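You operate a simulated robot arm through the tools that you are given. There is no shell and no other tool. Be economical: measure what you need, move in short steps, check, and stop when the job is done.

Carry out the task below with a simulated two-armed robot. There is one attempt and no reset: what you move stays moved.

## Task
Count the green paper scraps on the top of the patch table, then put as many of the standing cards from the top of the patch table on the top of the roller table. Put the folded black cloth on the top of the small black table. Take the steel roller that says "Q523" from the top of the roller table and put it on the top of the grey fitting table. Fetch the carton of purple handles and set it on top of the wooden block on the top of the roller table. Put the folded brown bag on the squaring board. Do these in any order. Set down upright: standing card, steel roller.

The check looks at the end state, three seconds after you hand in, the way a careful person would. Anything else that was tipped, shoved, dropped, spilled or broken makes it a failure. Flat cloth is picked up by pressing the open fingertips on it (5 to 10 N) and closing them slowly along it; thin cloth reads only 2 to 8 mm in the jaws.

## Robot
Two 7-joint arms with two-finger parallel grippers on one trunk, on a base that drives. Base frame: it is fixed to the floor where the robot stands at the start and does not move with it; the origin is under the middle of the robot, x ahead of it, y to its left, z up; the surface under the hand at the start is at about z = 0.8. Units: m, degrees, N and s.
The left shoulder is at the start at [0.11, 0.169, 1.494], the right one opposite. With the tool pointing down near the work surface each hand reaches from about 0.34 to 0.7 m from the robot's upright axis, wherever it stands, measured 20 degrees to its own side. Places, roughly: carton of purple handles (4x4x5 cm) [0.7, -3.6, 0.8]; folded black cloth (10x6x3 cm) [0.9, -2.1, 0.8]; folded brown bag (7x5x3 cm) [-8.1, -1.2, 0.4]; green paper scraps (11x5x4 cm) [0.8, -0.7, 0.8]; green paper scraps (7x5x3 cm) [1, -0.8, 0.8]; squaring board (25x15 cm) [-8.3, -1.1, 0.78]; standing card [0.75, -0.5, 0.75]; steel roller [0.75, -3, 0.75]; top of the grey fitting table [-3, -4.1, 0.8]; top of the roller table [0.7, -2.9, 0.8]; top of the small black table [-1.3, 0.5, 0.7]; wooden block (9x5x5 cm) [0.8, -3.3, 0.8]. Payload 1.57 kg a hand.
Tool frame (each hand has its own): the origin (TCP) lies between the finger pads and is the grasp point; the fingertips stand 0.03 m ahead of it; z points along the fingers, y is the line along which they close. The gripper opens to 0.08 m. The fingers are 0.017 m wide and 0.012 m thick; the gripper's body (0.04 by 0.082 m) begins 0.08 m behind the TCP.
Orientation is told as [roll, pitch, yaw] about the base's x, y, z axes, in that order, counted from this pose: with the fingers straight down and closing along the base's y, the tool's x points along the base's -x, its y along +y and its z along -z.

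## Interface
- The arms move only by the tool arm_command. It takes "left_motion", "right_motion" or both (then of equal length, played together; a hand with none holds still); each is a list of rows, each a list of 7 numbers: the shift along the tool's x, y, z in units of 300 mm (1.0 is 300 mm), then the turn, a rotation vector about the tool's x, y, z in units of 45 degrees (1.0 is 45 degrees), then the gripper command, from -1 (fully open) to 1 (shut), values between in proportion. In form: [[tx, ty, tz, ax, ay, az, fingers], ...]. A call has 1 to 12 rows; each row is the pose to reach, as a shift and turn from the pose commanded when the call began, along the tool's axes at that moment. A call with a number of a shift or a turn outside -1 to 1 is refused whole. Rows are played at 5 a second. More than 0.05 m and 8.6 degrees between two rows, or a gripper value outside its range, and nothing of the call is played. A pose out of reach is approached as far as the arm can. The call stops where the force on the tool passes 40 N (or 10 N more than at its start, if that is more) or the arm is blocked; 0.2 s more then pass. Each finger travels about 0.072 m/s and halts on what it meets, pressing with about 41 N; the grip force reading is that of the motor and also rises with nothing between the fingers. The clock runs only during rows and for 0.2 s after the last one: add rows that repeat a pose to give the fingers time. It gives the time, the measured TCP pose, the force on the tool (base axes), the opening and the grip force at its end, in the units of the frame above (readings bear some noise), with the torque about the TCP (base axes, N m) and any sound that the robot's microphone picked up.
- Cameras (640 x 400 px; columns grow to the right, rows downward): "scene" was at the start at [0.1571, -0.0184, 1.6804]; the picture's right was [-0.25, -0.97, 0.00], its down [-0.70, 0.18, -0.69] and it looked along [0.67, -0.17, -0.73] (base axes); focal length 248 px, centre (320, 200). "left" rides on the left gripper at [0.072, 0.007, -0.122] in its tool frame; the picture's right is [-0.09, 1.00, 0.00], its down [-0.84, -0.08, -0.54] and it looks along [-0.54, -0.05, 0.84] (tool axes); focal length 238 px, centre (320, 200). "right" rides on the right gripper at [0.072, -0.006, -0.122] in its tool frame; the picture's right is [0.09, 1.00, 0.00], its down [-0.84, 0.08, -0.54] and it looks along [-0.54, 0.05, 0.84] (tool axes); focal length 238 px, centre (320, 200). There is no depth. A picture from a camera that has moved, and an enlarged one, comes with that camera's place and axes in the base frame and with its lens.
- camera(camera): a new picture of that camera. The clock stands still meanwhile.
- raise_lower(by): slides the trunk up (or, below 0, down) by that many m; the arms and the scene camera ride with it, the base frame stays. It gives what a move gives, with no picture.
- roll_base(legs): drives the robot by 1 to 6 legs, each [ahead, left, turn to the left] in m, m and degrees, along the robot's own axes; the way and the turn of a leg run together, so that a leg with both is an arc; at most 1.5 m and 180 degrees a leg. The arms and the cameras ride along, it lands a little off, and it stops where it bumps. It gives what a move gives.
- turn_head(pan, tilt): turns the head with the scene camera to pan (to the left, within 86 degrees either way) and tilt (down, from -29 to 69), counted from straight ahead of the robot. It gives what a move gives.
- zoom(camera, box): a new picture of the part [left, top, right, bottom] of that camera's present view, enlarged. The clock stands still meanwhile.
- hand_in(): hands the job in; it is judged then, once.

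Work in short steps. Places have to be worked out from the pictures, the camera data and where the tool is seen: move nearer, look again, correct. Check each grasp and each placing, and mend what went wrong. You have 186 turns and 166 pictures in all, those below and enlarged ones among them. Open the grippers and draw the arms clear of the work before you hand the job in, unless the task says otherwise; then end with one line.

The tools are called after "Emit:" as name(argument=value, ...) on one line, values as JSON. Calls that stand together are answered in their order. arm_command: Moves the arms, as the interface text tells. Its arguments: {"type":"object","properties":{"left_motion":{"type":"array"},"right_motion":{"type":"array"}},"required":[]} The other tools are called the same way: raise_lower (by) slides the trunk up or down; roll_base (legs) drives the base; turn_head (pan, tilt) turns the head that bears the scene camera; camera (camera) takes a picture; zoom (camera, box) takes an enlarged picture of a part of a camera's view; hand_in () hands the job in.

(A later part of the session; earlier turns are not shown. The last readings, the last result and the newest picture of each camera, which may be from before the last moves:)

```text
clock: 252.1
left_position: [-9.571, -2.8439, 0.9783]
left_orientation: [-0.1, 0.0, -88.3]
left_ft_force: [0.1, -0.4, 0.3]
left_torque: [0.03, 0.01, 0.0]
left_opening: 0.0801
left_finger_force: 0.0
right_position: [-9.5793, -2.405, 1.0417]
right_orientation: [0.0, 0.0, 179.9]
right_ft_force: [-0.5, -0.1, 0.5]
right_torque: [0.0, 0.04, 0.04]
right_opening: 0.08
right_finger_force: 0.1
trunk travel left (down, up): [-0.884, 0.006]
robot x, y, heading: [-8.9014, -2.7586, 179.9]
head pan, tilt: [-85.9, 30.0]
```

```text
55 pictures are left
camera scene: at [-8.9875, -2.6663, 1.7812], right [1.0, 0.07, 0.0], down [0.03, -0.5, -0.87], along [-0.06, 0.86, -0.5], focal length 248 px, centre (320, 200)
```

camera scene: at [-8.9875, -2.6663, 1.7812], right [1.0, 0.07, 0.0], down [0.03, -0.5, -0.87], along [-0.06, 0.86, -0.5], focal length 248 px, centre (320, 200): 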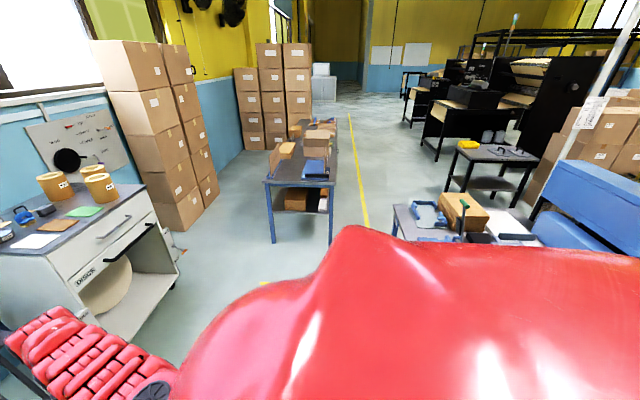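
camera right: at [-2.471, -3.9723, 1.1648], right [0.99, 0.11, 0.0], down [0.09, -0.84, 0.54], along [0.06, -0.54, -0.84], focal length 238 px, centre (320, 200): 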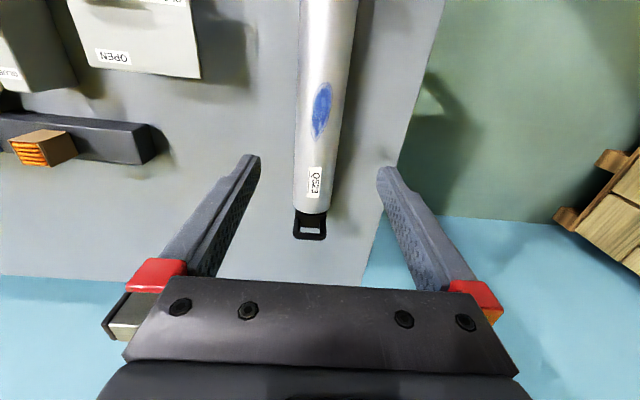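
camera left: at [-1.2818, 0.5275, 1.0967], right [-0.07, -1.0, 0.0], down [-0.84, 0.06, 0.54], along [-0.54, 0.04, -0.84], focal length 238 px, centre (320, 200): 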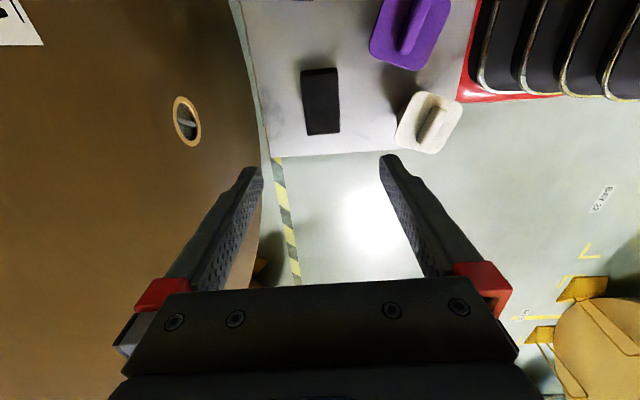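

Emit:
roll_base(legs=[[0, 0, -90]])

Emit:
turn_head(pan=-25, tilt=35)

Emit:
camera(camera="scene")

```text
clock: 256.3
left_position: [-8.9942, -2.0879, 0.9771]
left_orientation: [0.0, 0.0, -177.8]
left_ft_force: [0.5, 0.1, -0.2]
left_torque: [-0.02, -0.01, 0.03]
left_opening: 0.0801
left_finger_force: 0.0
right_position: [-8.5553, -2.0742, 1.041]
right_orientation: [0.0, 0.0, 90.4]
right_ft_force: [1.3, 0.3, 1.1]
right_torque: [-0.04, -0.02, 0.01]
right_opening: 0.0801
right_finger_force: 0.1
trunk travel left (down, up): [-0.884, 0.006]
robot x, y, heading: [-8.9012, -2.7565, 90.6]
head pan, tilt: [-85.9, 30.0]
```

```text
clock: 257.6
left_position: [-8.9943, -2.0877, 0.9773]
left_orientation: [0.0, 0.0, -177.8]
left_ft_force: [-0.5, 0.0, -0.1]
left_torque: [0.02, 0.0, 0.02]
left_opening: 0.08
left_finger_force: 0.1
right_position: [-8.5552, -2.0746, 1.0407]
right_orientation: [-0.1, 0.0, 90.5]
right_ft_force: [0.7, -0.3, -0.7]
right_torque: [0.01, 0.02, 0.05]
right_opening: 0.0801
right_finger_force: 0.1
trunk travel left (down, up): [-0.884, 0.006]
robot x, y, heading: [-8.9046, -2.7576, 90.6]
head pan, tilt: [-25.0, 35.0]
```

```text
54 pictures are left
camera scene: at [-8.8651, -2.5964, 1.7734], right [0.91, -0.42, 0.0], down [-0.24, -0.52, -0.82], along [0.34, 0.74, -0.57], focal length 248 px, centre (320, 200)
```

scene: 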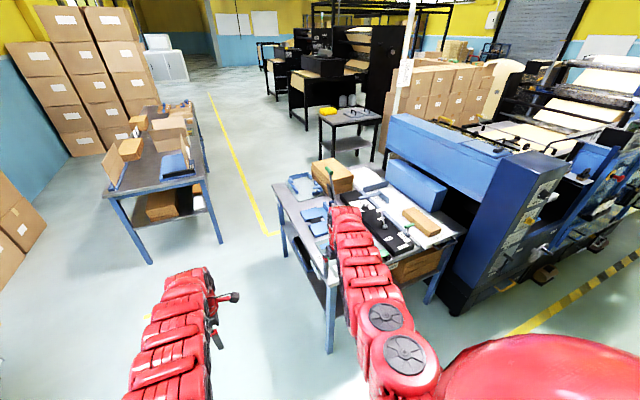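

Emit:
zoom(camera="scene", box=[255, 140, 475, 300])

```text
2.50 times, centred on (365, 220) of scene
camera zoom: at [-8.8651, -2.5964, 1.7734], right [0.91, -0.42, 0.0], down [-0.24, -0.52, -0.82], along [0.34, 0.74, -0.57], focal length 619 px, centre (208, 150)
```

zoom: 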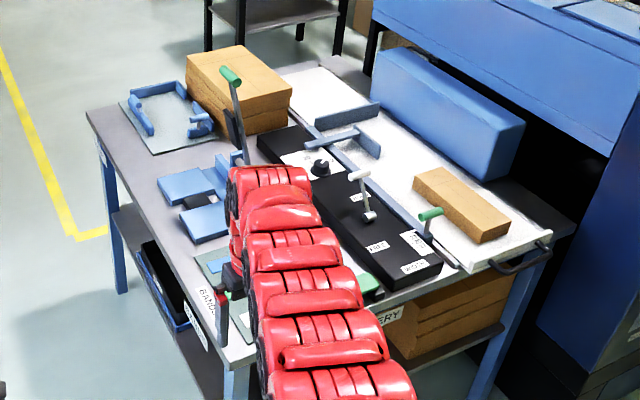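

The squaring board (grey plate with blue stops) is near the table's left-rear corner, and the bag must be on the lower shelf below. I'll approach from the table's left end, facing +x, staying clear.

Emit:
roll_base(legs=[[0, 0.42, 0], [0, 0, -90.5], [0, 1.45, 0]])

Emit:
turn_head(pan=0, tilt=45)

Emit:
camera(camera="scene")

```text
clock: 271.0
left_position: [-8.6564, -1.1967, 0.977]
left_orientation: [0.0, 0.1, 92.4]
left_ft_force: [-0.5, 0.1, -1.1]
left_torque: [0.02, -0.01, -0.02]
left_opening: 0.0801
left_finger_force: 0.0
right_position: [-8.6411, -1.6362, 1.0416]
right_orientation: [0.1, 0.0, 0.7]
right_ft_force: [-0.6, -0.3, -0.7]
right_torque: [0.04, 0.01, 0.0]
right_opening: 0.0802
right_finger_force: 0.0
trunk travel left (down, up): [-0.884, 0.006]
robot x, y, heading: [-9.3263, -1.2969, 0.7]
head pan, tilt: [-25.0, 35.0]
```

```text
clock: 271.9
left_position: [-8.6573, -1.1975, 0.9767]
left_orientation: [0.0, 0.0, 92.5]
left_ft_force: [-0.3, 0.8, 0.5]
left_torque: [0.01, -0.02, 0.0]
left_opening: 0.0799
left_finger_force: 0.1
right_position: [-8.6403, -1.6357, 1.0404]
right_orientation: [0.1, 0.0, 0.8]
right_ft_force: [0.7, -0.2, -0.7]
right_torque: [-0.01, -0.01, -0.02]
right_opening: 0.0799
right_finger_force: 0.1
trunk travel left (down, up): [-0.884, 0.006]
robot x, y, heading: [-9.3247, -1.2962, 0.8]
head pan, tilt: [0.0, 45.0]
```

```text
52 pictures are left
camera scene: at [-9.1658, -1.2905, 1.7586], right [0.01, -1.0, 0.0], down [-0.71, -0.01, -0.71], along [0.71, 0.01, -0.71], focal length 248 px, centre (320, 200)
```

scene: 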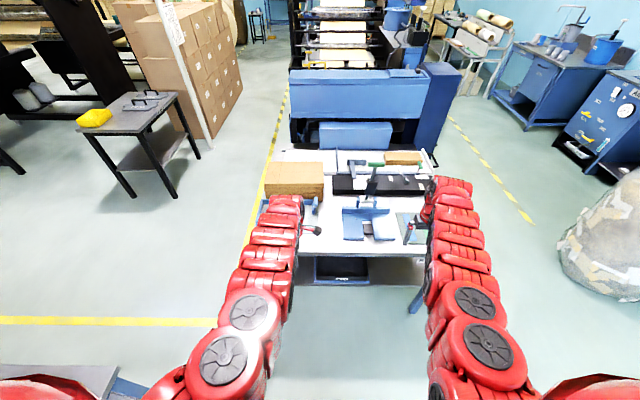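

I'll use the right hand tilted forward 45° to reach under the table. First raise the left hand out of the way and tilt the right.

Emit:
arm_command(left_motion=[[0, 0, -0.13, 0, 0, 0, -1], [0, 0, -0.26, 0, 0, 0, -1], [0, 0, -0.39, 0, 0, 0, -1], [0, 0, -0.52, 0, 0, 0, -1], [0, 0, -0.65, 0, 0, 0, -1], [0, 0, -0.8, 0, 0, 0, -1]], right_motion=[[0, 0, 0, 0, -0.16, 0, -1], [0, 0, 0, 0, -0.33, 0, -1], [0, 0, 0, 0, -0.5, 0, -1], [0, 0, 0, 0, -0.66, 0, -1], [0, 0, 0, 0, -0.83, 0, -1], [0, 0, 0, 0, -1.0, 0, -1]])

Emit:
camera(camera="right")

```text
clock: 273.3
left_position: [-8.6583, -1.1946, 1.2179]
left_orientation: [-0.1, 0.0, 92.6]
left_ft_force: [0.2, 1.1, -0.6]
left_torque: [0.03, -0.03, 0.04]
left_opening: 0.0798
left_finger_force: 0.1
right_position: [-8.6415, -1.6359, 1.0413]
right_orientation: [0.1, -45.3, 0.9]
right_ft_force: [0.9, 0.8, 0.4]
right_torque: [0.02, -0.02, 0.03]
right_opening: 0.08
right_finger_force: 0.1
trunk travel left (down, up): [-0.884, 0.006]
robot x, y, heading: [-9.3297, -1.2939, 0.8]
head pan, tilt: [0.0, 45.0]
```

```text
51 pictures are left
camera right: at [-8.779, -1.6454, 1.0786], right [-0.08, 0.99, -0.07], down [0.2, 0.08, 0.98], along [0.98, 0.06, -0.21], focal length 238 px, centre (320, 200)
```

right: 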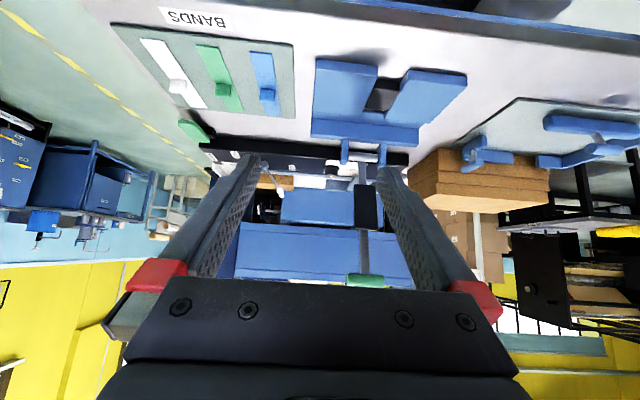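

Emit:
roll_base(legs=[[0, 0.32, -0.8]])

Emit:
arm_command(left_motion=[[-0.12, 0, -0.08, 0, 0, 0, -1], [-0.24, 0, -0.16, 0, 0, 0, -1], [-0.36, 0, -0.24, 0, 0, 0, -1], [-0.48, 0, -0.32, 0, 0, 0, -1], [-0.6, 0, -0.4, 0, 0, 0, -1]])

Emit:
raise_lower(by=-0.5)

Emit:
camera(camera="right")

Emit:
camera(camera="scene")

```text
clock: 275.4
left_position: [-8.655, -0.8902, 1.2169]
left_orientation: [0.0, 0.0, 91.5]
left_ft_force: [-1.0, 0.4, -0.3]
left_torque: [-0.01, 0.01, 0.03]
left_opening: 0.0799
left_finger_force: 0.1
right_position: [-8.6484, -1.3307, 1.0402]
right_orientation: [0.1, -45.0, -0.2]
right_ft_force: [-0.1, 0.2, -0.3]
right_torque: [0.04, 0.03, -0.03]
right_opening: 0.08
right_finger_force: 0.0
trunk travel left (down, up): [-0.884, 0.006]
robot x, y, heading: [-9.3256, -0.9733, -0.1]
head pan, tilt: [0.0, 45.0]
```

```text
clock: 276.6
left_position: [-8.6593, -0.7066, 1.329]
left_orientation: [-0.2, 0.1, 91.5]
left_ft_force: [-0.7, 1.0, -0.4]
left_torque: [-0.04, 0.01, 0.0]
left_opening: 0.0801
left_finger_force: 0.1
left hand out of reach, approached as far as the arm can: row 5
right_position: [-8.6489, -1.3293, 1.0411]
right_orientation: [-0.1, -45.1, -0.2]
right_ft_force: [-0.4, -0.4, 0.4]
right_torque: [0.0, -0.02, -0.02]
right_opening: 0.08
right_finger_force: 0.1
trunk travel left (down, up): [-0.884, 0.006]
robot x, y, heading: [-9.3272, -0.9749, -0.3]
head pan, tilt: [0.0, 45.0]
```

```text
refused: -0.5 is not a number from -0.4 to 0.4
```

```text
50 pictures are left
camera right: at [-8.7858, -1.3356, 1.0786], right [-0.06, 1.0, -0.07], down [0.21, 0.08, 0.97], along [0.98, 0.05, -0.21], focal length 238 px, centre (320, 200)
```

right: 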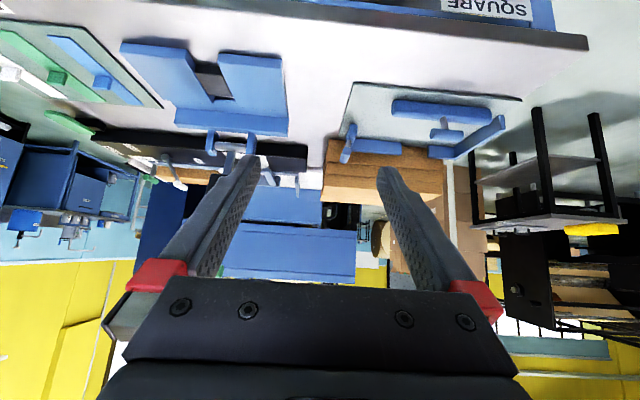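

```text
49 pictures are left
camera scene: at [-9.1673, -0.9722, 1.7585], right [0.0, -1.0, 0.0], down [-0.71, 0.0, -0.71], along [0.71, 0.0, -0.71], focal length 248 px, centre (320, 200)
```

scene: 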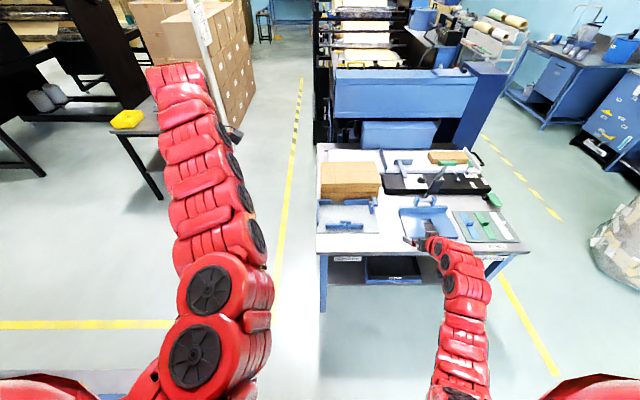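

Emit:
zoom(camera="scene", box=[300, 150, 420, 250])

Emit:
raise_lower(by=-0.4)

Emit:
camera(camera="right")

Emit:
camera(camera="scene")

```text
4.00 times, centred on (360, 200) of scene
camera zoom: at [-9.1673, -0.9722, 1.7585], right [0.0, -1.0, 0.0], down [-0.71, 0.0, -0.71], along [0.71, 0.0, -0.71], focal length 991 px, centre (160, 200)
```

zoom: 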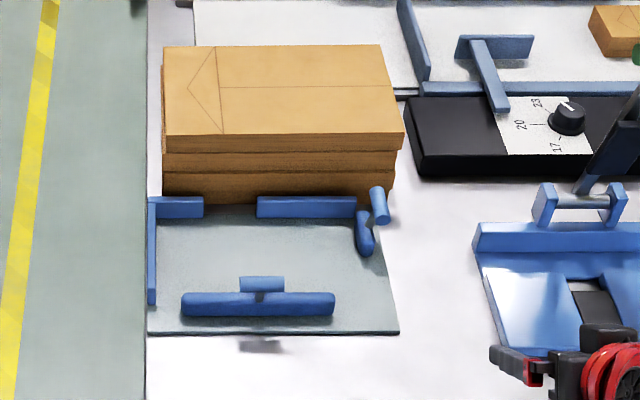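

```text
clock: 280.4
left_position: [-8.6597, -0.7081, 0.9282]
left_orientation: [0.0, 0.0, 91.5]
left_ft_force: [0.3, 0.4, -0.5]
left_torque: [0.0, -0.01, 0.0]
left_opening: 0.0802
left_finger_force: 0.1
right_position: [-8.6484, -1.3285, 0.6402]
right_orientation: [0.0, -44.9, -0.1]
right_ft_force: [-0.3, 0.0, -1.3]
right_torque: [0.01, -0.02, -0.02]
right_opening: 0.0802
right_finger_force: 0.1
trunk travel left (down, up): [-0.484, 0.406]
robot x, y, heading: [-9.3235, -0.9769, -0.2]
head pan, tilt: [0.0, 45.0]
```

```text
47 pictures are left
camera right: at [-8.7857, -1.3367, 0.6782], right [-0.06, 1.0, -0.07], down [0.21, 0.08, 0.97], along [0.98, 0.05, -0.21], focal length 238 px, centre (320, 200)
```

right: 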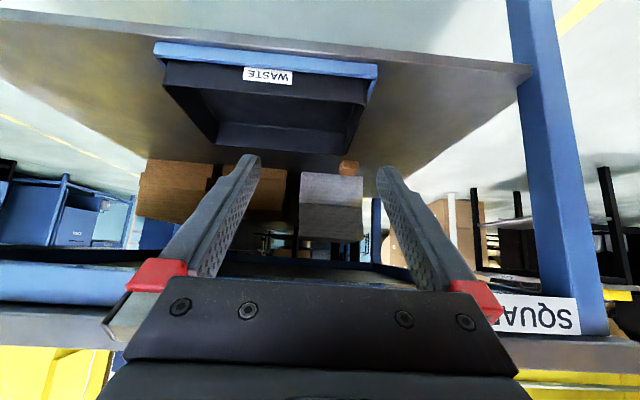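

```text
46 pictures are left
camera scene: at [-9.1676, -0.9745, 1.3586], right [0.0, -1.0, 0.0], down [-0.71, 0.0, -0.71], along [0.71, 0.0, -0.71], focal length 248 px, centre (320, 200)
```

scene: 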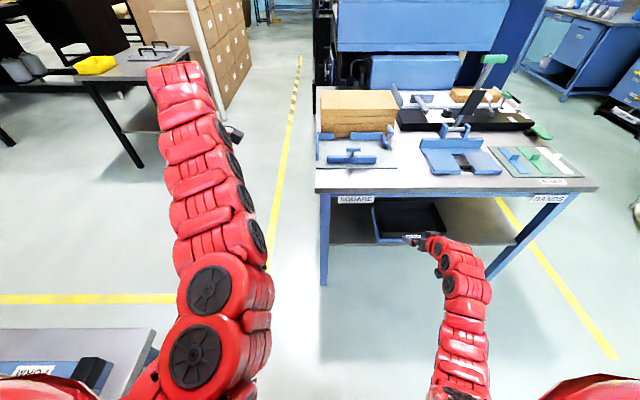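

Emit:
zoom(camera="right", box=[240, 40, 480, 260])

Emit:
raise_lower(by=-0.1)

Emit:
turn_head(pan=-15, tilt=35)

Emit:
camera(camera="scene")

```text
1.82 times, centred on (360, 150) of right
camera zoom: at [-8.7857, -1.3367, 0.6782], right [-0.06, 1.0, -0.07], down [0.21, 0.08, 0.97], along [0.98, 0.05, -0.21], focal length 433 px, centre (247, 291)
```

zoom: 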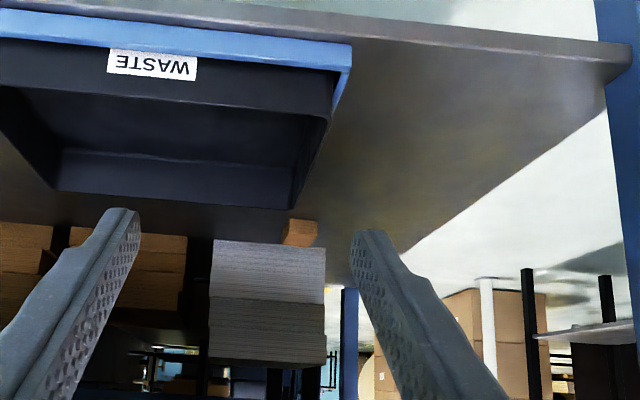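

```text
clock: 281.8
left_position: [-8.6592, -0.7081, 0.8285]
left_orientation: [-0.1, 0.0, 91.6]
left_ft_force: [0.1, 0.0, -0.3]
left_torque: [0.0, -0.01, -0.01]
left_opening: 0.0802
left_finger_force: 0.0
right_position: [-8.6477, -1.3298, 0.5407]
right_orientation: [0.0, -45.0, -0.1]
right_ft_force: [-0.1, -0.4, 0.1]
right_torque: [-0.01, -0.01, -0.02]
right_opening: 0.0801
right_finger_force: 0.1
trunk travel left (down, up): [-0.384, 0.506]
robot x, y, heading: [-9.3302, -0.974, -0.2]
head pan, tilt: [0.0, 45.0]
```

```text
clock: 282.5
left_position: [-8.6591, -0.7093, 0.8299]
left_orientation: [-0.1, -0.1, 91.4]
left_ft_force: [-0.5, 0.9, 0.5]
left_torque: [0.01, 0.0, -0.02]
left_opening: 0.0802
left_finger_force: 0.2
right_position: [-8.6481, -1.3303, 0.5406]
right_orientation: [-0.1, -45.0, -0.1]
right_ft_force: [-0.4, 0.3, -0.6]
right_torque: [0.02, 0.02, -0.01]
right_opening: 0.08
right_finger_force: 0.1
trunk travel left (down, up): [-0.384, 0.506]
robot x, y, heading: [-9.326, -0.9771, -0.5]
head pan, tilt: [-15.0, 35.0]
```

```text
44 pictures are left
camera scene: at [-9.1638, -0.9973, 1.2733], right [-0.26, -0.97, 0.0], down [-0.55, 0.15, -0.82], along [0.79, -0.21, -0.57], focal length 248 px, centre (320, 200)
```

scene: 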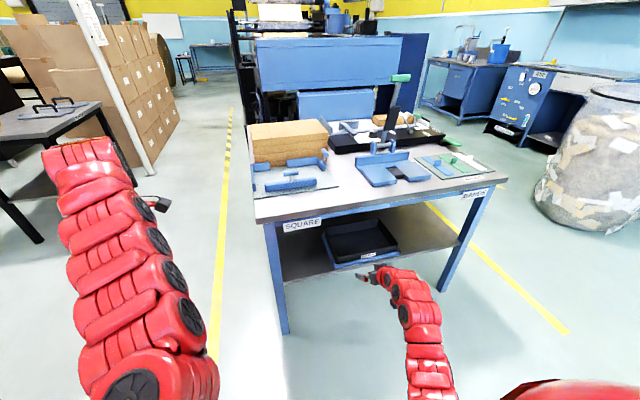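

The bag (small brown item) sits just behind the WASTE tray at ≈(-8.08,-1.21) on the shelf. I'll drop the trunk almost fully while keeping the right hand at z≈0.52, so the arm can reach in nearly level.

Emit:
arm_command(right_motion=[[-0.1, 0.05, -0.1, 0, 0, 0, -1], [-0.2, 0.1, -0.2, 0, 0, 0, -1], [-0.3, 0.15, -0.3, 0, 0, 0, -1], [-0.4, 0.2, -0.4, 0, 0, 0, -1], [-0.5, 0.25, -0.5, 0, 0, 0, -1], [-0.6, 0.3, -0.6, 0, 0, 0, -1], [-0.7, 0.35, -0.7, 0, 0, 0, -1], [-0.8, 0.4, -0.8, 0, 0, 0, -1]])

Emit:
raise_lower(by=-0.36)

Emit:
camera(camera="right")

Emit:
camera(camera="scene")

```text
clock: 284.3
left_position: [-8.6594, -0.7091, 0.8296]
left_orientation: [-0.1, 0.0, 91.5]
left_ft_force: [0.7, -0.2, 1.1]
left_torque: [-0.05, 0.02, 0.01]
left_opening: 0.0801
left_finger_force: 0.1
right_position: [-8.6501, -1.2087, 0.8812]
right_orientation: [0.1, -45.0, -0.2]
right_ft_force: [0.1, 0.9, -0.2]
right_torque: [0.02, 0.01, 0.0]
right_opening: 0.08
right_finger_force: 0.1
trunk travel left (down, up): [-0.384, 0.506]
robot x, y, heading: [-9.327, -0.9759, -0.4]
head pan, tilt: [-15.0, 35.0]
```

```text
clock: 287.8
left_position: [-8.6583, -0.7089, 0.4682]
left_orientation: [-0.1, 0.0, 91.5]
left_ft_force: [0.0, -0.1, -0.3]
left_torque: [0.02, -0.02, 0.01]
left_opening: 0.08
left_finger_force: 0.1
right_position: [-8.6493, -1.209, 0.5204]
right_orientation: [0.0, -45.0, -0.1]
right_ft_force: [0.2, 0.4, -0.5]
right_torque: [-0.01, 0.03, -0.01]
right_opening: 0.0802
right_finger_force: 0.1
trunk travel left (down, up): [-0.024, 0.866]
robot x, y, heading: [-9.33, -0.9769, -0.1]
head pan, tilt: [-15.0, 35.0]
```

```text
43 pictures are left
camera right: at [-8.7871, -1.2157, 0.5576], right [-0.06, 1.0, -0.07], down [0.21, 0.08, 0.97], along [0.98, 0.05, -0.21], focal length 238 px, centre (320, 200)
```

right: 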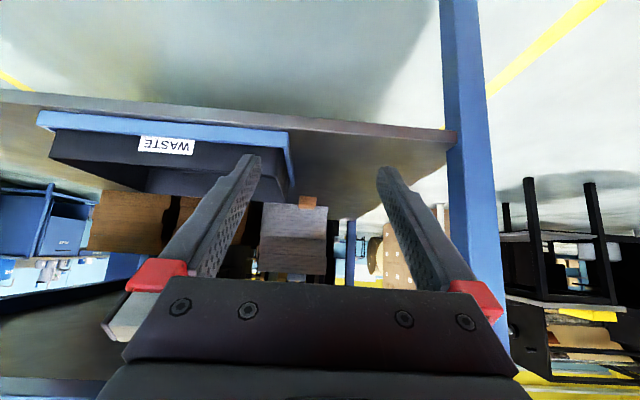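

```text
42 pictures are left
camera scene: at [-9.1639, -0.9973, 0.9134], right [-0.26, -0.96, 0.0], down [-0.55, 0.15, -0.82], along [0.79, -0.21, -0.57], focal length 248 px, centre (320, 200)
```

scene: 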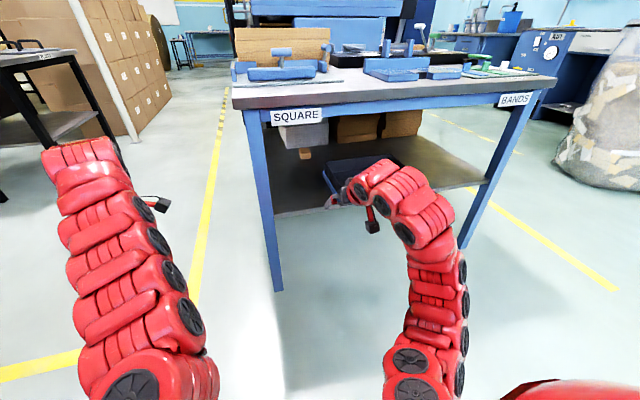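

Emit:
zoom(camera="scene", box=[250, 100, 400, 220])

Emit:
zoom(camera="right", box=[230, 140, 400, 290])

```text
3.33 times, centred on (325, 160) of scene
camera zoom: at [-9.1639, -0.9973, 0.9134], right [-0.26, -0.96, 0.0], down [-0.55, 0.15, -0.82], along [0.79, -0.21, -0.57], focal length 826 px, centre (303, 333)
```

zoom: 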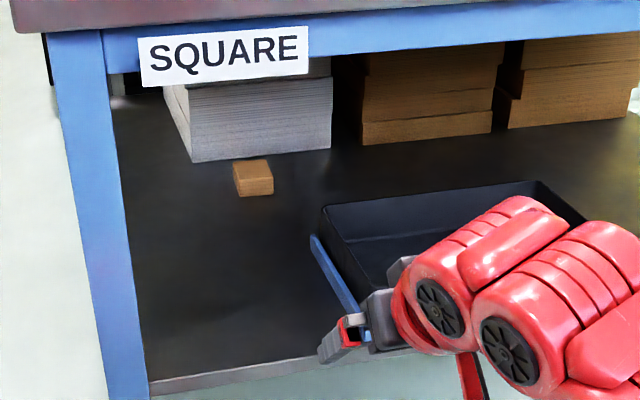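

```text
2.67 times, centred on (315, 215) of right
camera zoom: at [-8.7871, -1.2157, 0.5576], right [-0.06, 1.0, -0.07], down [0.21, 0.08, 0.97], along [0.98, 0.05, -0.21], focal length 636 px, centre (333, 160)
```

zoom: 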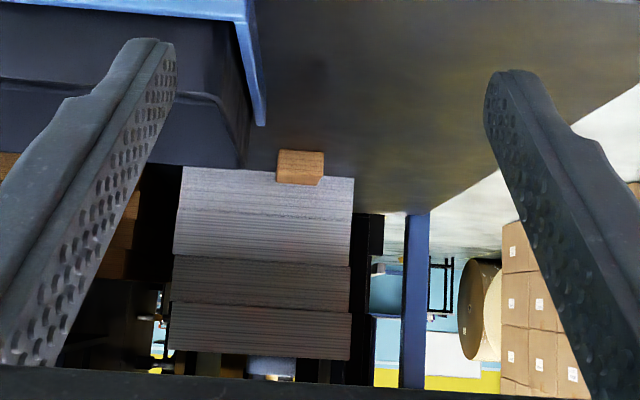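

Bag: ≈5 cm wide in y, centre ≈(-8.045,-1.216), shelf z≈0.39. Extend the arm in place (fingers just under the table edge) so I can check posture before driving straight in.

Emit:
arm_command(right_motion=[[0.03, 0.02, 0.05, 0, 0, 0, -1], [0.02, 0.05, 0.15, 0, 0, 0, -1], [-0.06, 0.08, 0.27, 0, 0, 0, -1], [-0.17, 0.08, 0.4, 0, 0, 0, -1], [-0.28, 0.08, 0.52, 0, 0, 0, -1], [-0.36, 0.08, 0.63, 0, 0, 0, -1], [-0.448, 0.08, 0.73, 0, 0, 0, -1]])

Emit:
camera(camera="scene")

Emit:
camera(camera="right")

```text
refused: row 4 steps farther than a row can; nothing moved
```

```text
39 pictures are left
camera scene: at [-9.1639, -0.9973, 0.9134], right [-0.26, -0.96, 0.0], down [-0.55, 0.15, -0.82], along [0.79, -0.21, -0.57], focal length 248 px, centre (320, 200)
```

scene: 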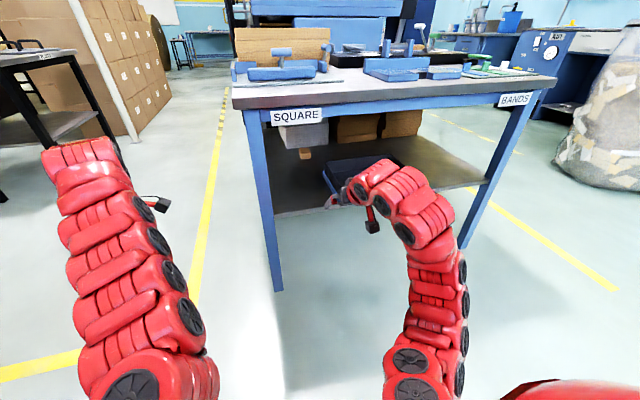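

```text
38 pictures are left
camera right: at [-8.7871, -1.2157, 0.5576], right [-0.06, 1.0, -0.07], down [0.21, 0.08, 0.97], along [0.98, 0.05, -0.21], focal length 238 px, centre (320, 200)
```

right: 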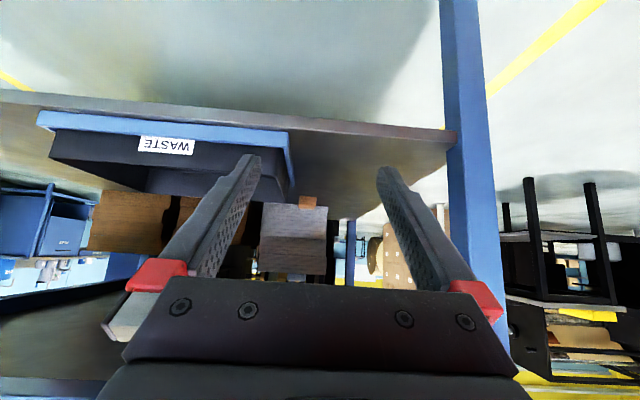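

Emit:
arm_command(right_motion=[[0.07, 0.03, 0.07, 0, 0, 0, -1], [0.14, 0.06, 0.14, 0, 0, 0, -1], [0.034, 0.08, 0.246, 0, 0, 0, -1], [-0.072, 0.08, 0.352, 0, 0, 0, -1], [-0.178, 0.08, 0.458, 0, 0, 0, -1], [-0.284, 0.08, 0.564, 0, 0, 0, -1], [-0.39, 0.08, 0.67, 0, 0, 0, -1], [-0.448, 0.08, 0.73, 0, 0, 0, -1]])

Emit:
camera(camera="scene")

```text
clock: 289.6
left_position: [-8.6596, -0.7096, 0.469]
left_orientation: [-0.1, -0.1, 91.4]
left_ft_force: [0.2, -1.1, 0.3]
left_torque: [0.0, -0.03, 0.02]
left_opening: 0.08
left_finger_force: 0.2
right_position: [-8.4244, -1.1848, 0.4581]
right_orientation: [-0.4, -44.9, 0.1]
right_ft_force: [-0.6, -0.1, 1.2]
right_torque: [0.04, 0.05, 0.02]
right_opening: 0.0801
right_finger_force: 0.1
right hand out of reach, approached as far as the arm can: row 8
trunk travel left (down, up): [-0.024, 0.866]
robot x, y, heading: [-9.3278, -0.9703, -0.2]
head pan, tilt: [-15.0, 35.0]
```

```text
37 pictures are left
camera scene: at [-9.164, -0.9974, 0.9132], right [-0.26, -0.96, 0.0], down [-0.55, 0.15, -0.82], along [0.79, -0.21, -0.57], focal length 248 px, centre (320, 200)
```

scene: 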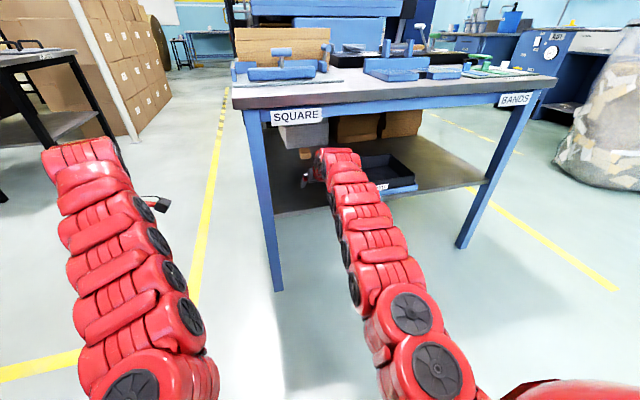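

Arm is nearly straight and slopes under the apron with little clearance; lower the trunk the last 2 cm, then drive in 0.22 and look.

Emit:
raise_lower(by=-0.022)

Emit:
roll_base(legs=[[0.22, 0, 0]])

Emit:
camera(camera="right")

Emit:
camera(camera="scene")

```text
clock: 290.3
left_position: [-8.6601, -0.7084, 0.4469]
left_orientation: [-0.1, -0.1, 91.5]
left_ft_force: [-0.6, 0.4, 0.4]
left_torque: [0.01, -0.02, 0.02]
left_opening: 0.0801
left_finger_force: 0.0
right_position: [-8.4268, -1.1842, 0.4379]
right_orientation: [0.0, -45.0, 0.0]
right_ft_force: [0.1, 0.2, 0.2]
right_torque: [0.0, 0.0, -0.02]
right_opening: 0.0799
right_finger_force: 0.1
trunk travel left (down, up): [-0.002, 0.888]
robot x, y, heading: [-9.3261, -0.9759, -0.1]
head pan, tilt: [-15.0, 35.0]
```

```text
clock: 292.0
left_position: [-8.4387, -0.7089, 0.4469]
left_orientation: [0.0, -0.1, 91.4]
left_ft_force: [0.5, 0.2, -0.2]
left_torque: [-0.03, -0.01, 0.0]
left_opening: 0.0803
left_finger_force: 0.0
right_position: [-8.2044, -1.185, 0.4369]
right_orientation: [0.0, -45.0, 0.0]
right_ft_force: [-0.2, -0.1, 0.1]
right_torque: [0.02, -0.03, 0.0]
right_opening: 0.0797
right_finger_force: 0.0
trunk travel left (down, up): [-0.002, 0.888]
robot x, y, heading: [-9.1074, -0.9756, -0.0]
head pan, tilt: [-15.0, 35.0]
```

```text
36 pictures are left
camera right: at [-8.3426, -1.1922, 0.4745], right [-0.06, 1.0, -0.07], down [0.21, 0.08, 0.97], along [0.98, 0.05, -0.21], focal length 238 px, centre (320, 200)
```

right: 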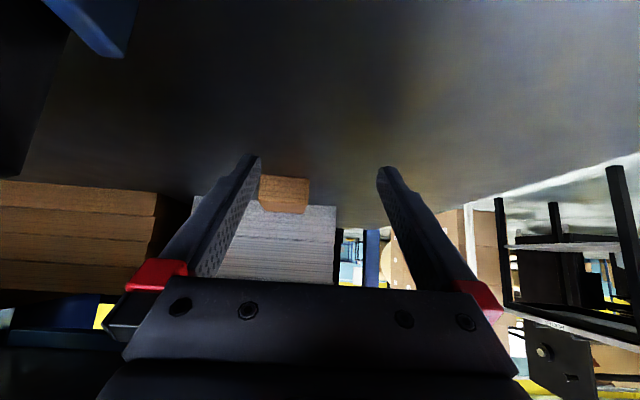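

```text
35 pictures are left
camera scene: at [-8.9436, -0.9981, 0.8913], right [-0.26, -0.96, 0.0], down [-0.55, 0.15, -0.82], along [0.79, -0.21, -0.57], focal length 248 px, centre (320, 200)
```

scene: 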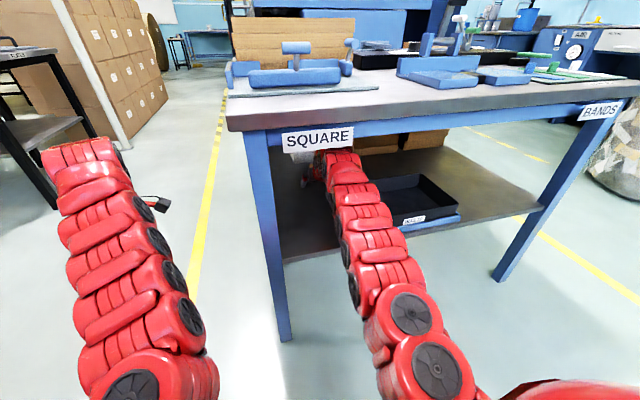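

Bag spans y≈-1.246…-1.192. Shift right 3.4 cm and drive in another 0.16.

Emit:
roll_base(legs=[[0, -0.034, 0]])

Emit:
roll_base(legs=[[0.1, 0, 0]])

Emit:
camera(camera="right")

Emit:
camera(camera="scene")

```text
clock: 292.9
left_position: [-8.4389, -0.7433, 0.4467]
left_orientation: [-0.1, 0.0, 91.4]
left_ft_force: [0.1, 0.5, -0.1]
left_torque: [-0.02, 0.01, 0.02]
left_opening: 0.0801
left_finger_force: 0.0
right_position: [-8.2056, -1.2196, 0.4365]
right_orientation: [0.0, -45.0, -0.1]
right_ft_force: [0.2, -0.1, 0.2]
right_torque: [-0.02, -0.02, -0.01]
right_opening: 0.08
right_finger_force: 0.1
trunk travel left (down, up): [-0.002, 0.888]
robot x, y, heading: [-9.109, -1.0117, -0.1]
head pan, tilt: [-15.0, 35.0]
```

```text
clock: 294.0
left_position: [-8.3385, -0.7442, 0.4455]
left_orientation: [-0.2, 0.0, 91.5]
left_ft_force: [0.4, -0.2, 0.1]
left_torque: [0.0, -0.01, -0.03]
left_opening: 0.08
left_finger_force: 0.0
right_position: [-8.1033, -1.2197, 0.438]
right_orientation: [-0.1, -45.0, 0.0]
right_ft_force: [0.1, -0.4, 0.4]
right_torque: [-0.01, 0.01, 0.0]
right_opening: 0.08
right_finger_force: 0.1
trunk travel left (down, up): [-0.002, 0.888]
robot x, y, heading: [-9.0096, -1.0065, 0.0]
head pan, tilt: [-15.0, 35.0]
```

```text
34 pictures are left
camera right: at [-8.2412, -1.2267, 0.4744], right [-0.06, 1.0, -0.07], down [0.21, 0.08, 0.97], along [0.98, 0.05, -0.21], focal length 238 px, centre (320, 200)
```

right: 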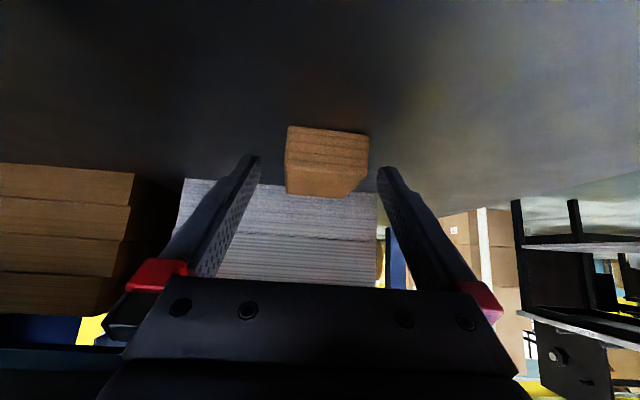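

```text
33 pictures are left
camera scene: at [-8.8422, -1.0325, 0.8913], right [-0.26, -0.96, 0.0], down [-0.55, 0.15, -0.82], along [0.79, -0.21, -0.57], focal length 248 px, centre (320, 200)
```

scene: 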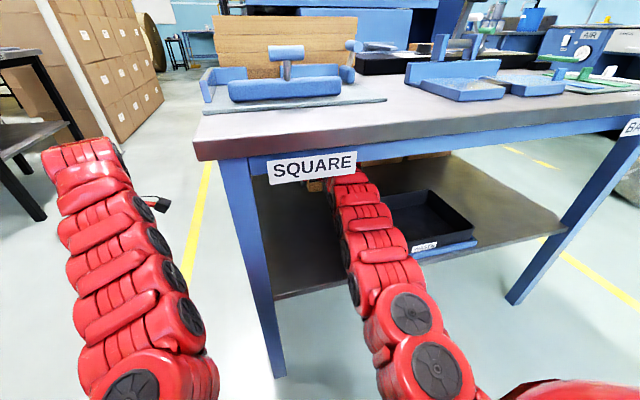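

Well aligned. Drive the last 6 cm, then lower the fingers onto the bag.

Emit:
roll_base(legs=[[0.06, 0, 0]])

Emit:
arm_command(right_motion=[[0.02, 0, 0.02, 0, 0, 0, -1], [0.04, 0, 0.04, 0, 0, 0, -1], [0.05, 0, 0.05, 0, 0, 0, -1]])

Emit:
camera(camera="right")

```text
clock: 295.0
left_position: [-8.2757, -0.745, 0.4468]
left_orientation: [-0.1, 0.0, 91.4]
left_ft_force: [-1.3, 0.2, -0.5]
left_torque: [-0.02, -0.01, 0.04]
left_opening: 0.0796
left_finger_force: 0.0
right_position: [-8.0424, -1.2195, 0.4368]
right_orientation: [-0.2, -45.1, -0.1]
right_ft_force: [0.1, 0.5, -0.5]
right_torque: [-0.01, 0.0, 0.03]
right_opening: 0.0801
right_finger_force: 0.0
trunk travel left (down, up): [-0.002, 0.888]
robot x, y, heading: [-8.946, -1.0121, -0.3]
head pan, tilt: [-15.0, 35.0]
```

```text
clock: 295.8
left_position: [-8.2801, -0.7458, 0.4498]
left_orientation: [-0.4, 0.1, 91.5]
left_ft_force: [0.4, -0.7, 0.0]
left_torque: [0.05, -0.03, 0.02]
left_opening: 0.08
left_finger_force: 0.1
right_position: [-8.0425, -1.2203, 0.4272]
right_orientation: [-0.2, -46.0, -0.1]
right_ft_force: [-15.2, -1.6, 37.4]
right_torque: [1.54, -0.17, 0.72]
right_opening: 0.0787
right_finger_force: 0.2
trunk travel left (down, up): [-0.002, 0.888]
robot x, y, heading: [-8.9471, -1.0107, -0.4]
head pan, tilt: [-15.0, 35.0]
```

```text
32 pictures are left
camera right: at [-8.1815, -1.2272, 0.4619], right [-0.06, 1.0, -0.07], down [0.19, 0.08, 0.98], along [0.98, 0.05, -0.2], focal length 238 px, centre (320, 200)
```

right: 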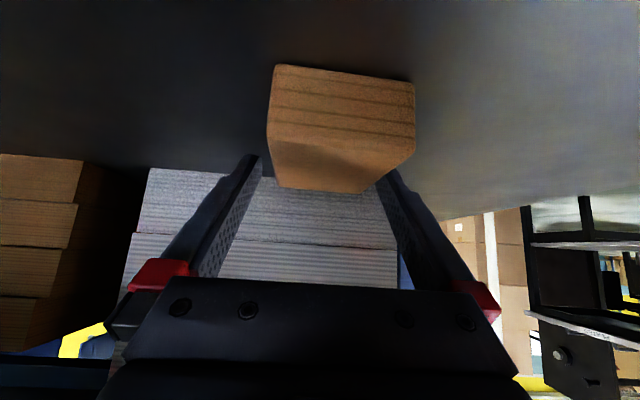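

The bag is wider than thought (~6–7 cm) and the left-side finger landed on its edge. Lift 1.5 cm, shift +5.5 mm in y, back 1 cm, and look.

Emit:
arm_command(right_motion=[[-0.02, 0, -0.02, 0, 0, 0, -1], [-0.04, 0, -0.04, 0, 0, 0, -1], [-0.015, 0.019, -0.065, 0, 0, 0, -1], [-0.015, 0.019, -0.065, 0, 0, 0, -1]])

Emit:
camera(camera="right")

```text
clock: 296.8
left_position: [-8.2763, -0.7444, 0.4466]
left_orientation: [-0.1, 0.0, 91.5]
left_ft_force: [0.3, 0.5, -0.2]
left_torque: [-0.03, 0.0, -0.01]
left_opening: 0.0803
left_finger_force: 0.0
right_position: [-8.0535, -1.2147, 0.4319]
right_orientation: [-0.3, -44.8, 0.1]
right_ft_force: [-0.2, 0.3, -0.2]
right_torque: [-0.03, 0.01, -0.01]
right_opening: 0.0795
right_finger_force: 0.1
trunk travel left (down, up): [-0.002, 0.888]
robot x, y, heading: [-8.9484, -1.009, -0.3]
head pan, tilt: [-15.0, 35.0]
```

```text
31 pictures are left
camera right: at [-8.1912, -1.2218, 0.4692], right [-0.06, 1.0, -0.07], down [0.21, 0.08, 0.97], along [0.98, 0.05, -0.21], focal length 238 px, centre (320, 200)
```

right: 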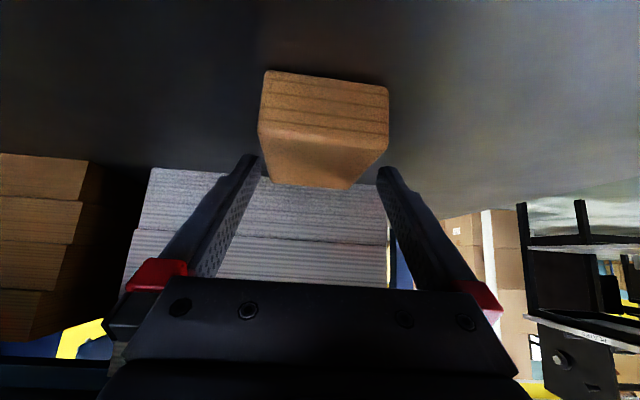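

Now centred. Lower 1.6 cm and close.

Emit:
arm_command(right_motion=[[0.013, 0, 0.013, 0, 0, 0, -1], [0.026, 0, 0.026, 0, 0, 0, -1], [0.036, 0, 0.036, 0, 0, 0, -1]])

```text
clock: 297.6
left_position: [-8.2783, -0.7454, 0.451]
left_orientation: [-0.4, 0.0, 91.4]
left_ft_force: [0.3, -0.1, 0.0]
left_torque: [-0.04, -0.01, 0.03]
left_opening: 0.08
left_finger_force: 0.0
right_position: [-8.0539, -1.2143, 0.4274]
right_orientation: [-0.1, -45.7, -0.2]
right_ft_force: [-7.2, -1.6, 32.8]
right_torque: [1.15, -0.33, 0.57]
right_opening: 0.0796
right_finger_force: 0.0
trunk travel left (down, up): [-0.002, 0.888]
robot x, y, heading: [-8.9468, -1.0126, -0.0]
head pan, tilt: [-15.0, 35.0]
```

Contact is likely the shelf itself (lowest finger corner ≈0.40). Ease up 3 mm and close slowly on the bag.

Emit:
arm_command(right_motion=[[-0.02, 0, -0.02, 0, 0, 0, -1], [-0.02, 0, -0.02, 0, 0, 0, -0.5], [-0.02, 0, -0.02, 0, 0, 0, -0.1], [-0.02, 0, -0.02, 0, 0, 0, 0.2], [-0.02, 0, -0.02, 0, 0, 0, 0.5], [-0.02, 0, -0.02, 0, 0, 0, 0.8], [-0.02, 0, -0.02, 0, 0, 0, 0.8]])

Emit:
camera(camera="right")

```text
clock: 299.2
left_position: [-8.2768, -0.7441, 0.4476]
left_orientation: [-0.2, 0.0, 91.5]
left_ft_force: [-0.7, -0.2, -0.1]
left_torque: [0.0, 0.04, 0.0]
left_opening: 0.0799
left_finger_force: 0.0
right_position: [-8.055, -1.2158, 0.4279]
right_orientation: [-0.1, -45.1, -0.1]
right_ft_force: [-6.0, 2.9, 12.3]
right_torque: [0.46, 0.02, 0.24]
right_opening: 0.049
right_finger_force: 40.7
trunk travel left (down, up): [-0.002, 0.888]
robot x, y, heading: [-8.9447, -1.012, -0.2]
head pan, tilt: [-15.0, 35.0]
```

```text
30 pictures are left
camera right: at [-8.1924, -1.223, 0.4644], right [-0.06, 1.0, -0.07], down [0.21, 0.08, 0.97], along [0.98, 0.05, -0.21], focal length 238 px, centre (320, 200)
```

right: 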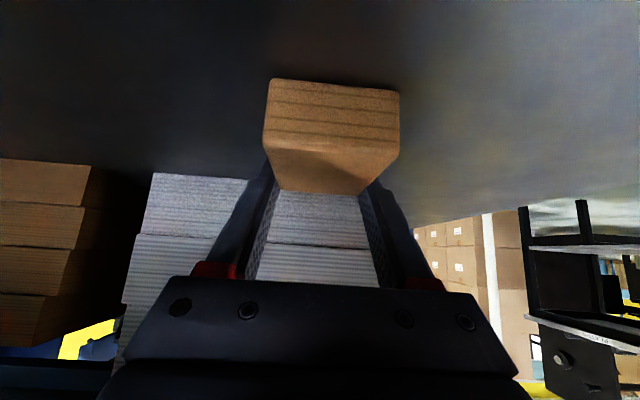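

Bag gripped at 49 mm. Lift 2 cm, shift +3 cm in y (away from the tray), then back straight out.

Emit:
arm_command(right_motion=[[-0.03, 0, -0.03, 0, 0, 0, 0.8], [-0.055, 0, -0.055, 0, 0, 0, 0.8], [-0.055, 0.05, -0.055, 0, 0, 0, 0.8], [-0.055, 0.1, -0.055, 0, 0, 0, 0.8]])

Emit:
roll_base(legs=[[-0.2, 0, 0]])

Emit:
camera(camera="right")

```text
clock: 300.2
left_position: [-8.2773, -0.744, 0.4464]
left_orientation: [-0.2, 0.0, 91.6]
left_ft_force: [0.3, 0.6, -0.6]
left_torque: [-0.03, -0.03, 0.03]
left_opening: 0.0799
left_finger_force: 0.1
right_position: [-8.0533, -1.1861, 0.4481]
right_orientation: [-0.2, -44.8, 0.0]
right_ft_force: [0.2, -0.2, -1.6]
right_torque: [0.05, 0.02, -0.02]
right_opening: 0.0487
right_finger_force: 41.2
trunk travel left (down, up): [-0.002, 0.888]
robot x, y, heading: [-8.9441, -1.0113, -0.4]
head pan, tilt: [-15.0, 35.0]
```

```text
clock: 301.8
left_position: [-8.4729, -0.7454, 0.4459]
left_orientation: [-0.1, 0.0, 91.4]
left_ft_force: [0.1, -0.6, 0.4]
left_torque: [0.03, 0.01, -0.02]
left_opening: 0.0798
left_finger_force: 0.0
right_position: [-8.2522, -1.1857, 0.4489]
right_orientation: [-0.1, -45.0, -0.2]
right_ft_force: [0.3, 0.6, -0.7]
right_torque: [0.0, 0.0, 0.01]
right_opening: 0.0488
right_finger_force: 40.7
trunk travel left (down, up): [-0.002, 0.888]
robot x, y, heading: [-9.14, -1.0096, 0.1]
head pan, tilt: [-15.0, 35.0]
```

```text
29 pictures are left
camera right: at [-8.388, -1.1925, 0.4867], right [-0.06, 1.0, -0.07], down [0.21, 0.08, 0.97], along [0.98, 0.05, -0.21], focal length 238 px, centre (320, 200)
```

right: 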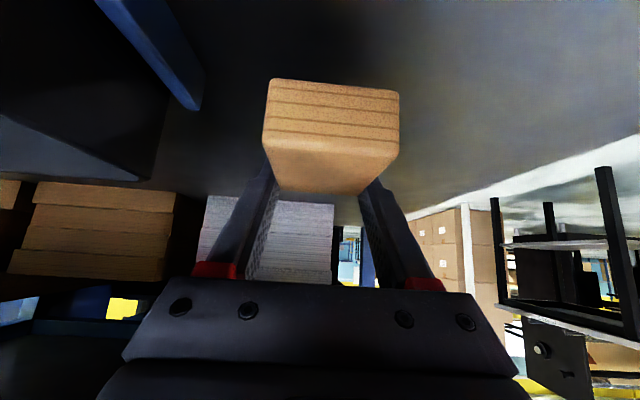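

Emit:
roll_base(legs=[[-0.42, 0, 0]])

Emit:
raise_lower(by=0.4)

Emit:
raise_lower(by=0.15)

Emit:
turn_head(pan=-5, tilt=38)

Emit:
camera(camera="scene")

```text
clock: 304.4
left_position: [-8.8988, -0.7397, 0.4462]
left_orientation: [-0.1, 0.0, 91.7]
left_ft_force: [-0.2, -0.4, 0.1]
left_torque: [0.01, -0.02, -0.01]
left_opening: 0.0799
left_finger_force: 0.1
right_position: [-8.6733, -1.1799, 0.4486]
right_orientation: [-0.1, -44.9, 0.2]
right_ft_force: [0.1, -0.5, -0.5]
right_torque: [0.01, -0.02, 0.01]
right_opening: 0.0491
right_finger_force: 40.8
trunk travel left (down, up): [-0.002, 0.888]
robot x, y, heading: [-9.5684, -1.0059, 0.1]
head pan, tilt: [-15.0, 35.0]
```

```text
clock: 308.2
left_position: [-8.8979, -0.7395, 0.8462]
left_orientation: [-0.1, -0.1, 91.6]
left_ft_force: [0.3, 0.1, -0.2]
left_torque: [-0.01, 0.01, 0.03]
left_opening: 0.08
left_finger_force: 0.1
right_position: [-8.673, -1.1791, 0.8492]
right_orientation: [-0.2, -45.0, 0.1]
right_ft_force: [-0.2, -0.4, 0.2]
right_torque: [0.0, 0.03, -0.03]
right_opening: 0.0489
right_finger_force: 40.9
trunk travel left (down, up): [-0.402, 0.488]
robot x, y, heading: [-9.5675, -1.0103, -0.1]
head pan, tilt: [-15.0, 35.0]
```

```text
clock: 309.9
left_position: [-8.8982, -0.739, 0.9964]
left_orientation: [-0.1, 0.0, 91.7]
left_ft_force: [0.1, 0.0, -0.5]
left_torque: [0.0, 0.02, 0.0]
left_opening: 0.0799
left_finger_force: 0.1
right_position: [-8.672, -1.1799, 0.9996]
right_orientation: [-0.1, -45.1, 0.0]
right_ft_force: [0.0, 0.2, -0.1]
right_torque: [-0.01, -0.01, 0.0]
right_opening: 0.0487
right_finger_force: 40.8
trunk travel left (down, up): [-0.552, 0.338]
robot x, y, heading: [-9.5657, -1.0059, -0.2]
head pan, tilt: [-15.0, 35.0]
```

```text
clock: 310.7
left_position: [-8.8987, -0.739, 0.9968]
left_orientation: [-0.1, 0.0, 91.7]
left_ft_force: [0.8, 0.0, -0.3]
left_torque: [0.01, -0.02, 0.01]
left_opening: 0.0799
left_finger_force: 0.2
right_position: [-8.673, -1.1783, 0.999]
right_orientation: [0.0, -44.9, 0.2]
right_ft_force: [0.6, -0.1, -0.9]
right_torque: [0.0, 0.03, 0.03]
right_opening: 0.0491
right_finger_force: 40.6
trunk travel left (down, up): [-0.552, 0.338]
robot x, y, heading: [-9.5672, -1.0097, -0.1]
head pan, tilt: [-5.0, 38.0]
```

```text
28 pictures are left
camera scene: at [-9.401, -1.0147, 1.4368], right [-0.09, -1.0, 0.0], down [-0.61, 0.05, -0.79], along [0.78, -0.07, -0.62], focal length 248 px, centre (320, 200)
```

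scene: 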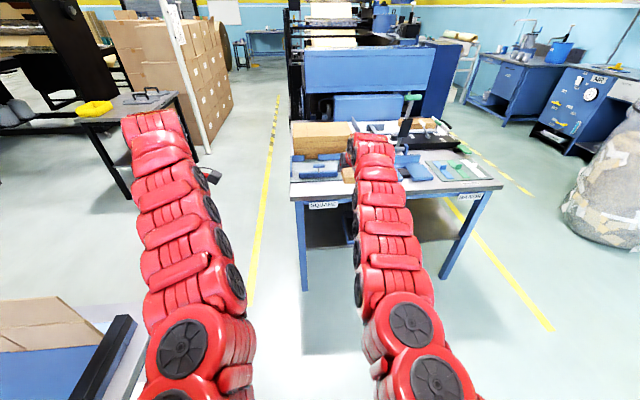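

Bag is out. The T-handle of the front stop is at y≈-1.07…-1.13, so I'll set the bag down on the board's left part, at about (-8.28,-1.025). Drive over it high.

Emit:
roll_base(legs=[[0.15, 0.155, 0], [0.2, 0, 0]])

Emit:
camera(camera="right")

Emit:
camera(camera="scene")

```text
clock: 313.5
left_position: [-8.5509, -0.5842, 0.998]
left_orientation: [-0.2, 0.0, 91.8]
left_ft_force: [1.4, 0.3, -0.3]
left_torque: [-0.03, 0.03, 0.0]
left_opening: 0.0799
left_finger_force: 0.1
right_position: [-8.3247, -1.024, 0.9998]
right_orientation: [-0.1, -45.0, 0.2]
right_ft_force: [-0.5, 0.1, -1.2]
right_torque: [0.02, -0.01, 0.0]
right_opening: 0.049
right_finger_force: 41.4
trunk travel left (down, up): [-0.552, 0.338]
robot x, y, heading: [-9.2205, -0.851, 0.2]
head pan, tilt: [-5.0, 38.0]
```

```text
27 pictures are left
camera right: at [-8.4628, -1.032, 1.0362], right [-0.07, 1.0, -0.07], down [0.21, 0.08, 0.97], along [0.98, 0.05, -0.21], focal length 238 px, centre (320, 200)
```

right: 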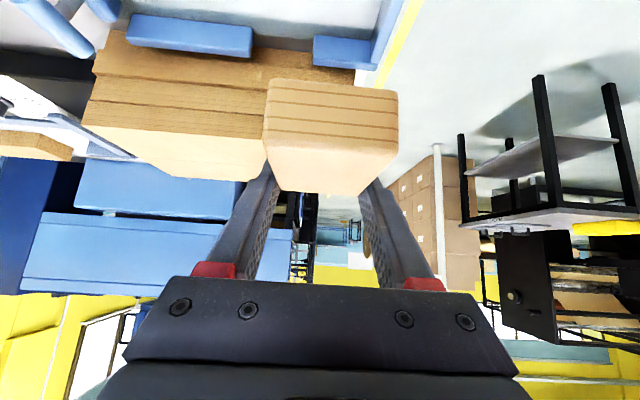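

```text
26 pictures are left
camera scene: at [-9.0531, -0.8605, 1.4367], right [-0.09, -1.0, 0.0], down [-0.61, 0.05, -0.79], along [0.78, -0.07, -0.62], focal length 248 px, centre (320, 200)
```

scene: 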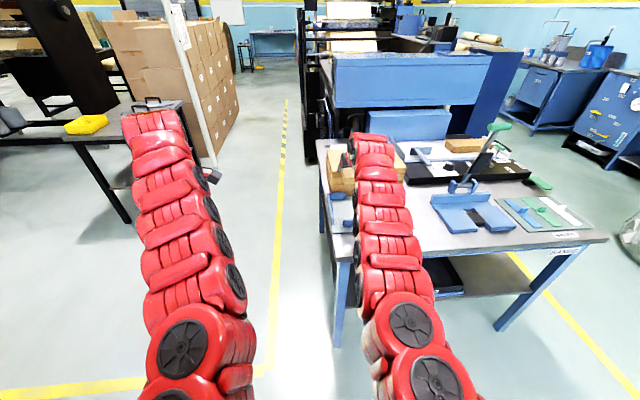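

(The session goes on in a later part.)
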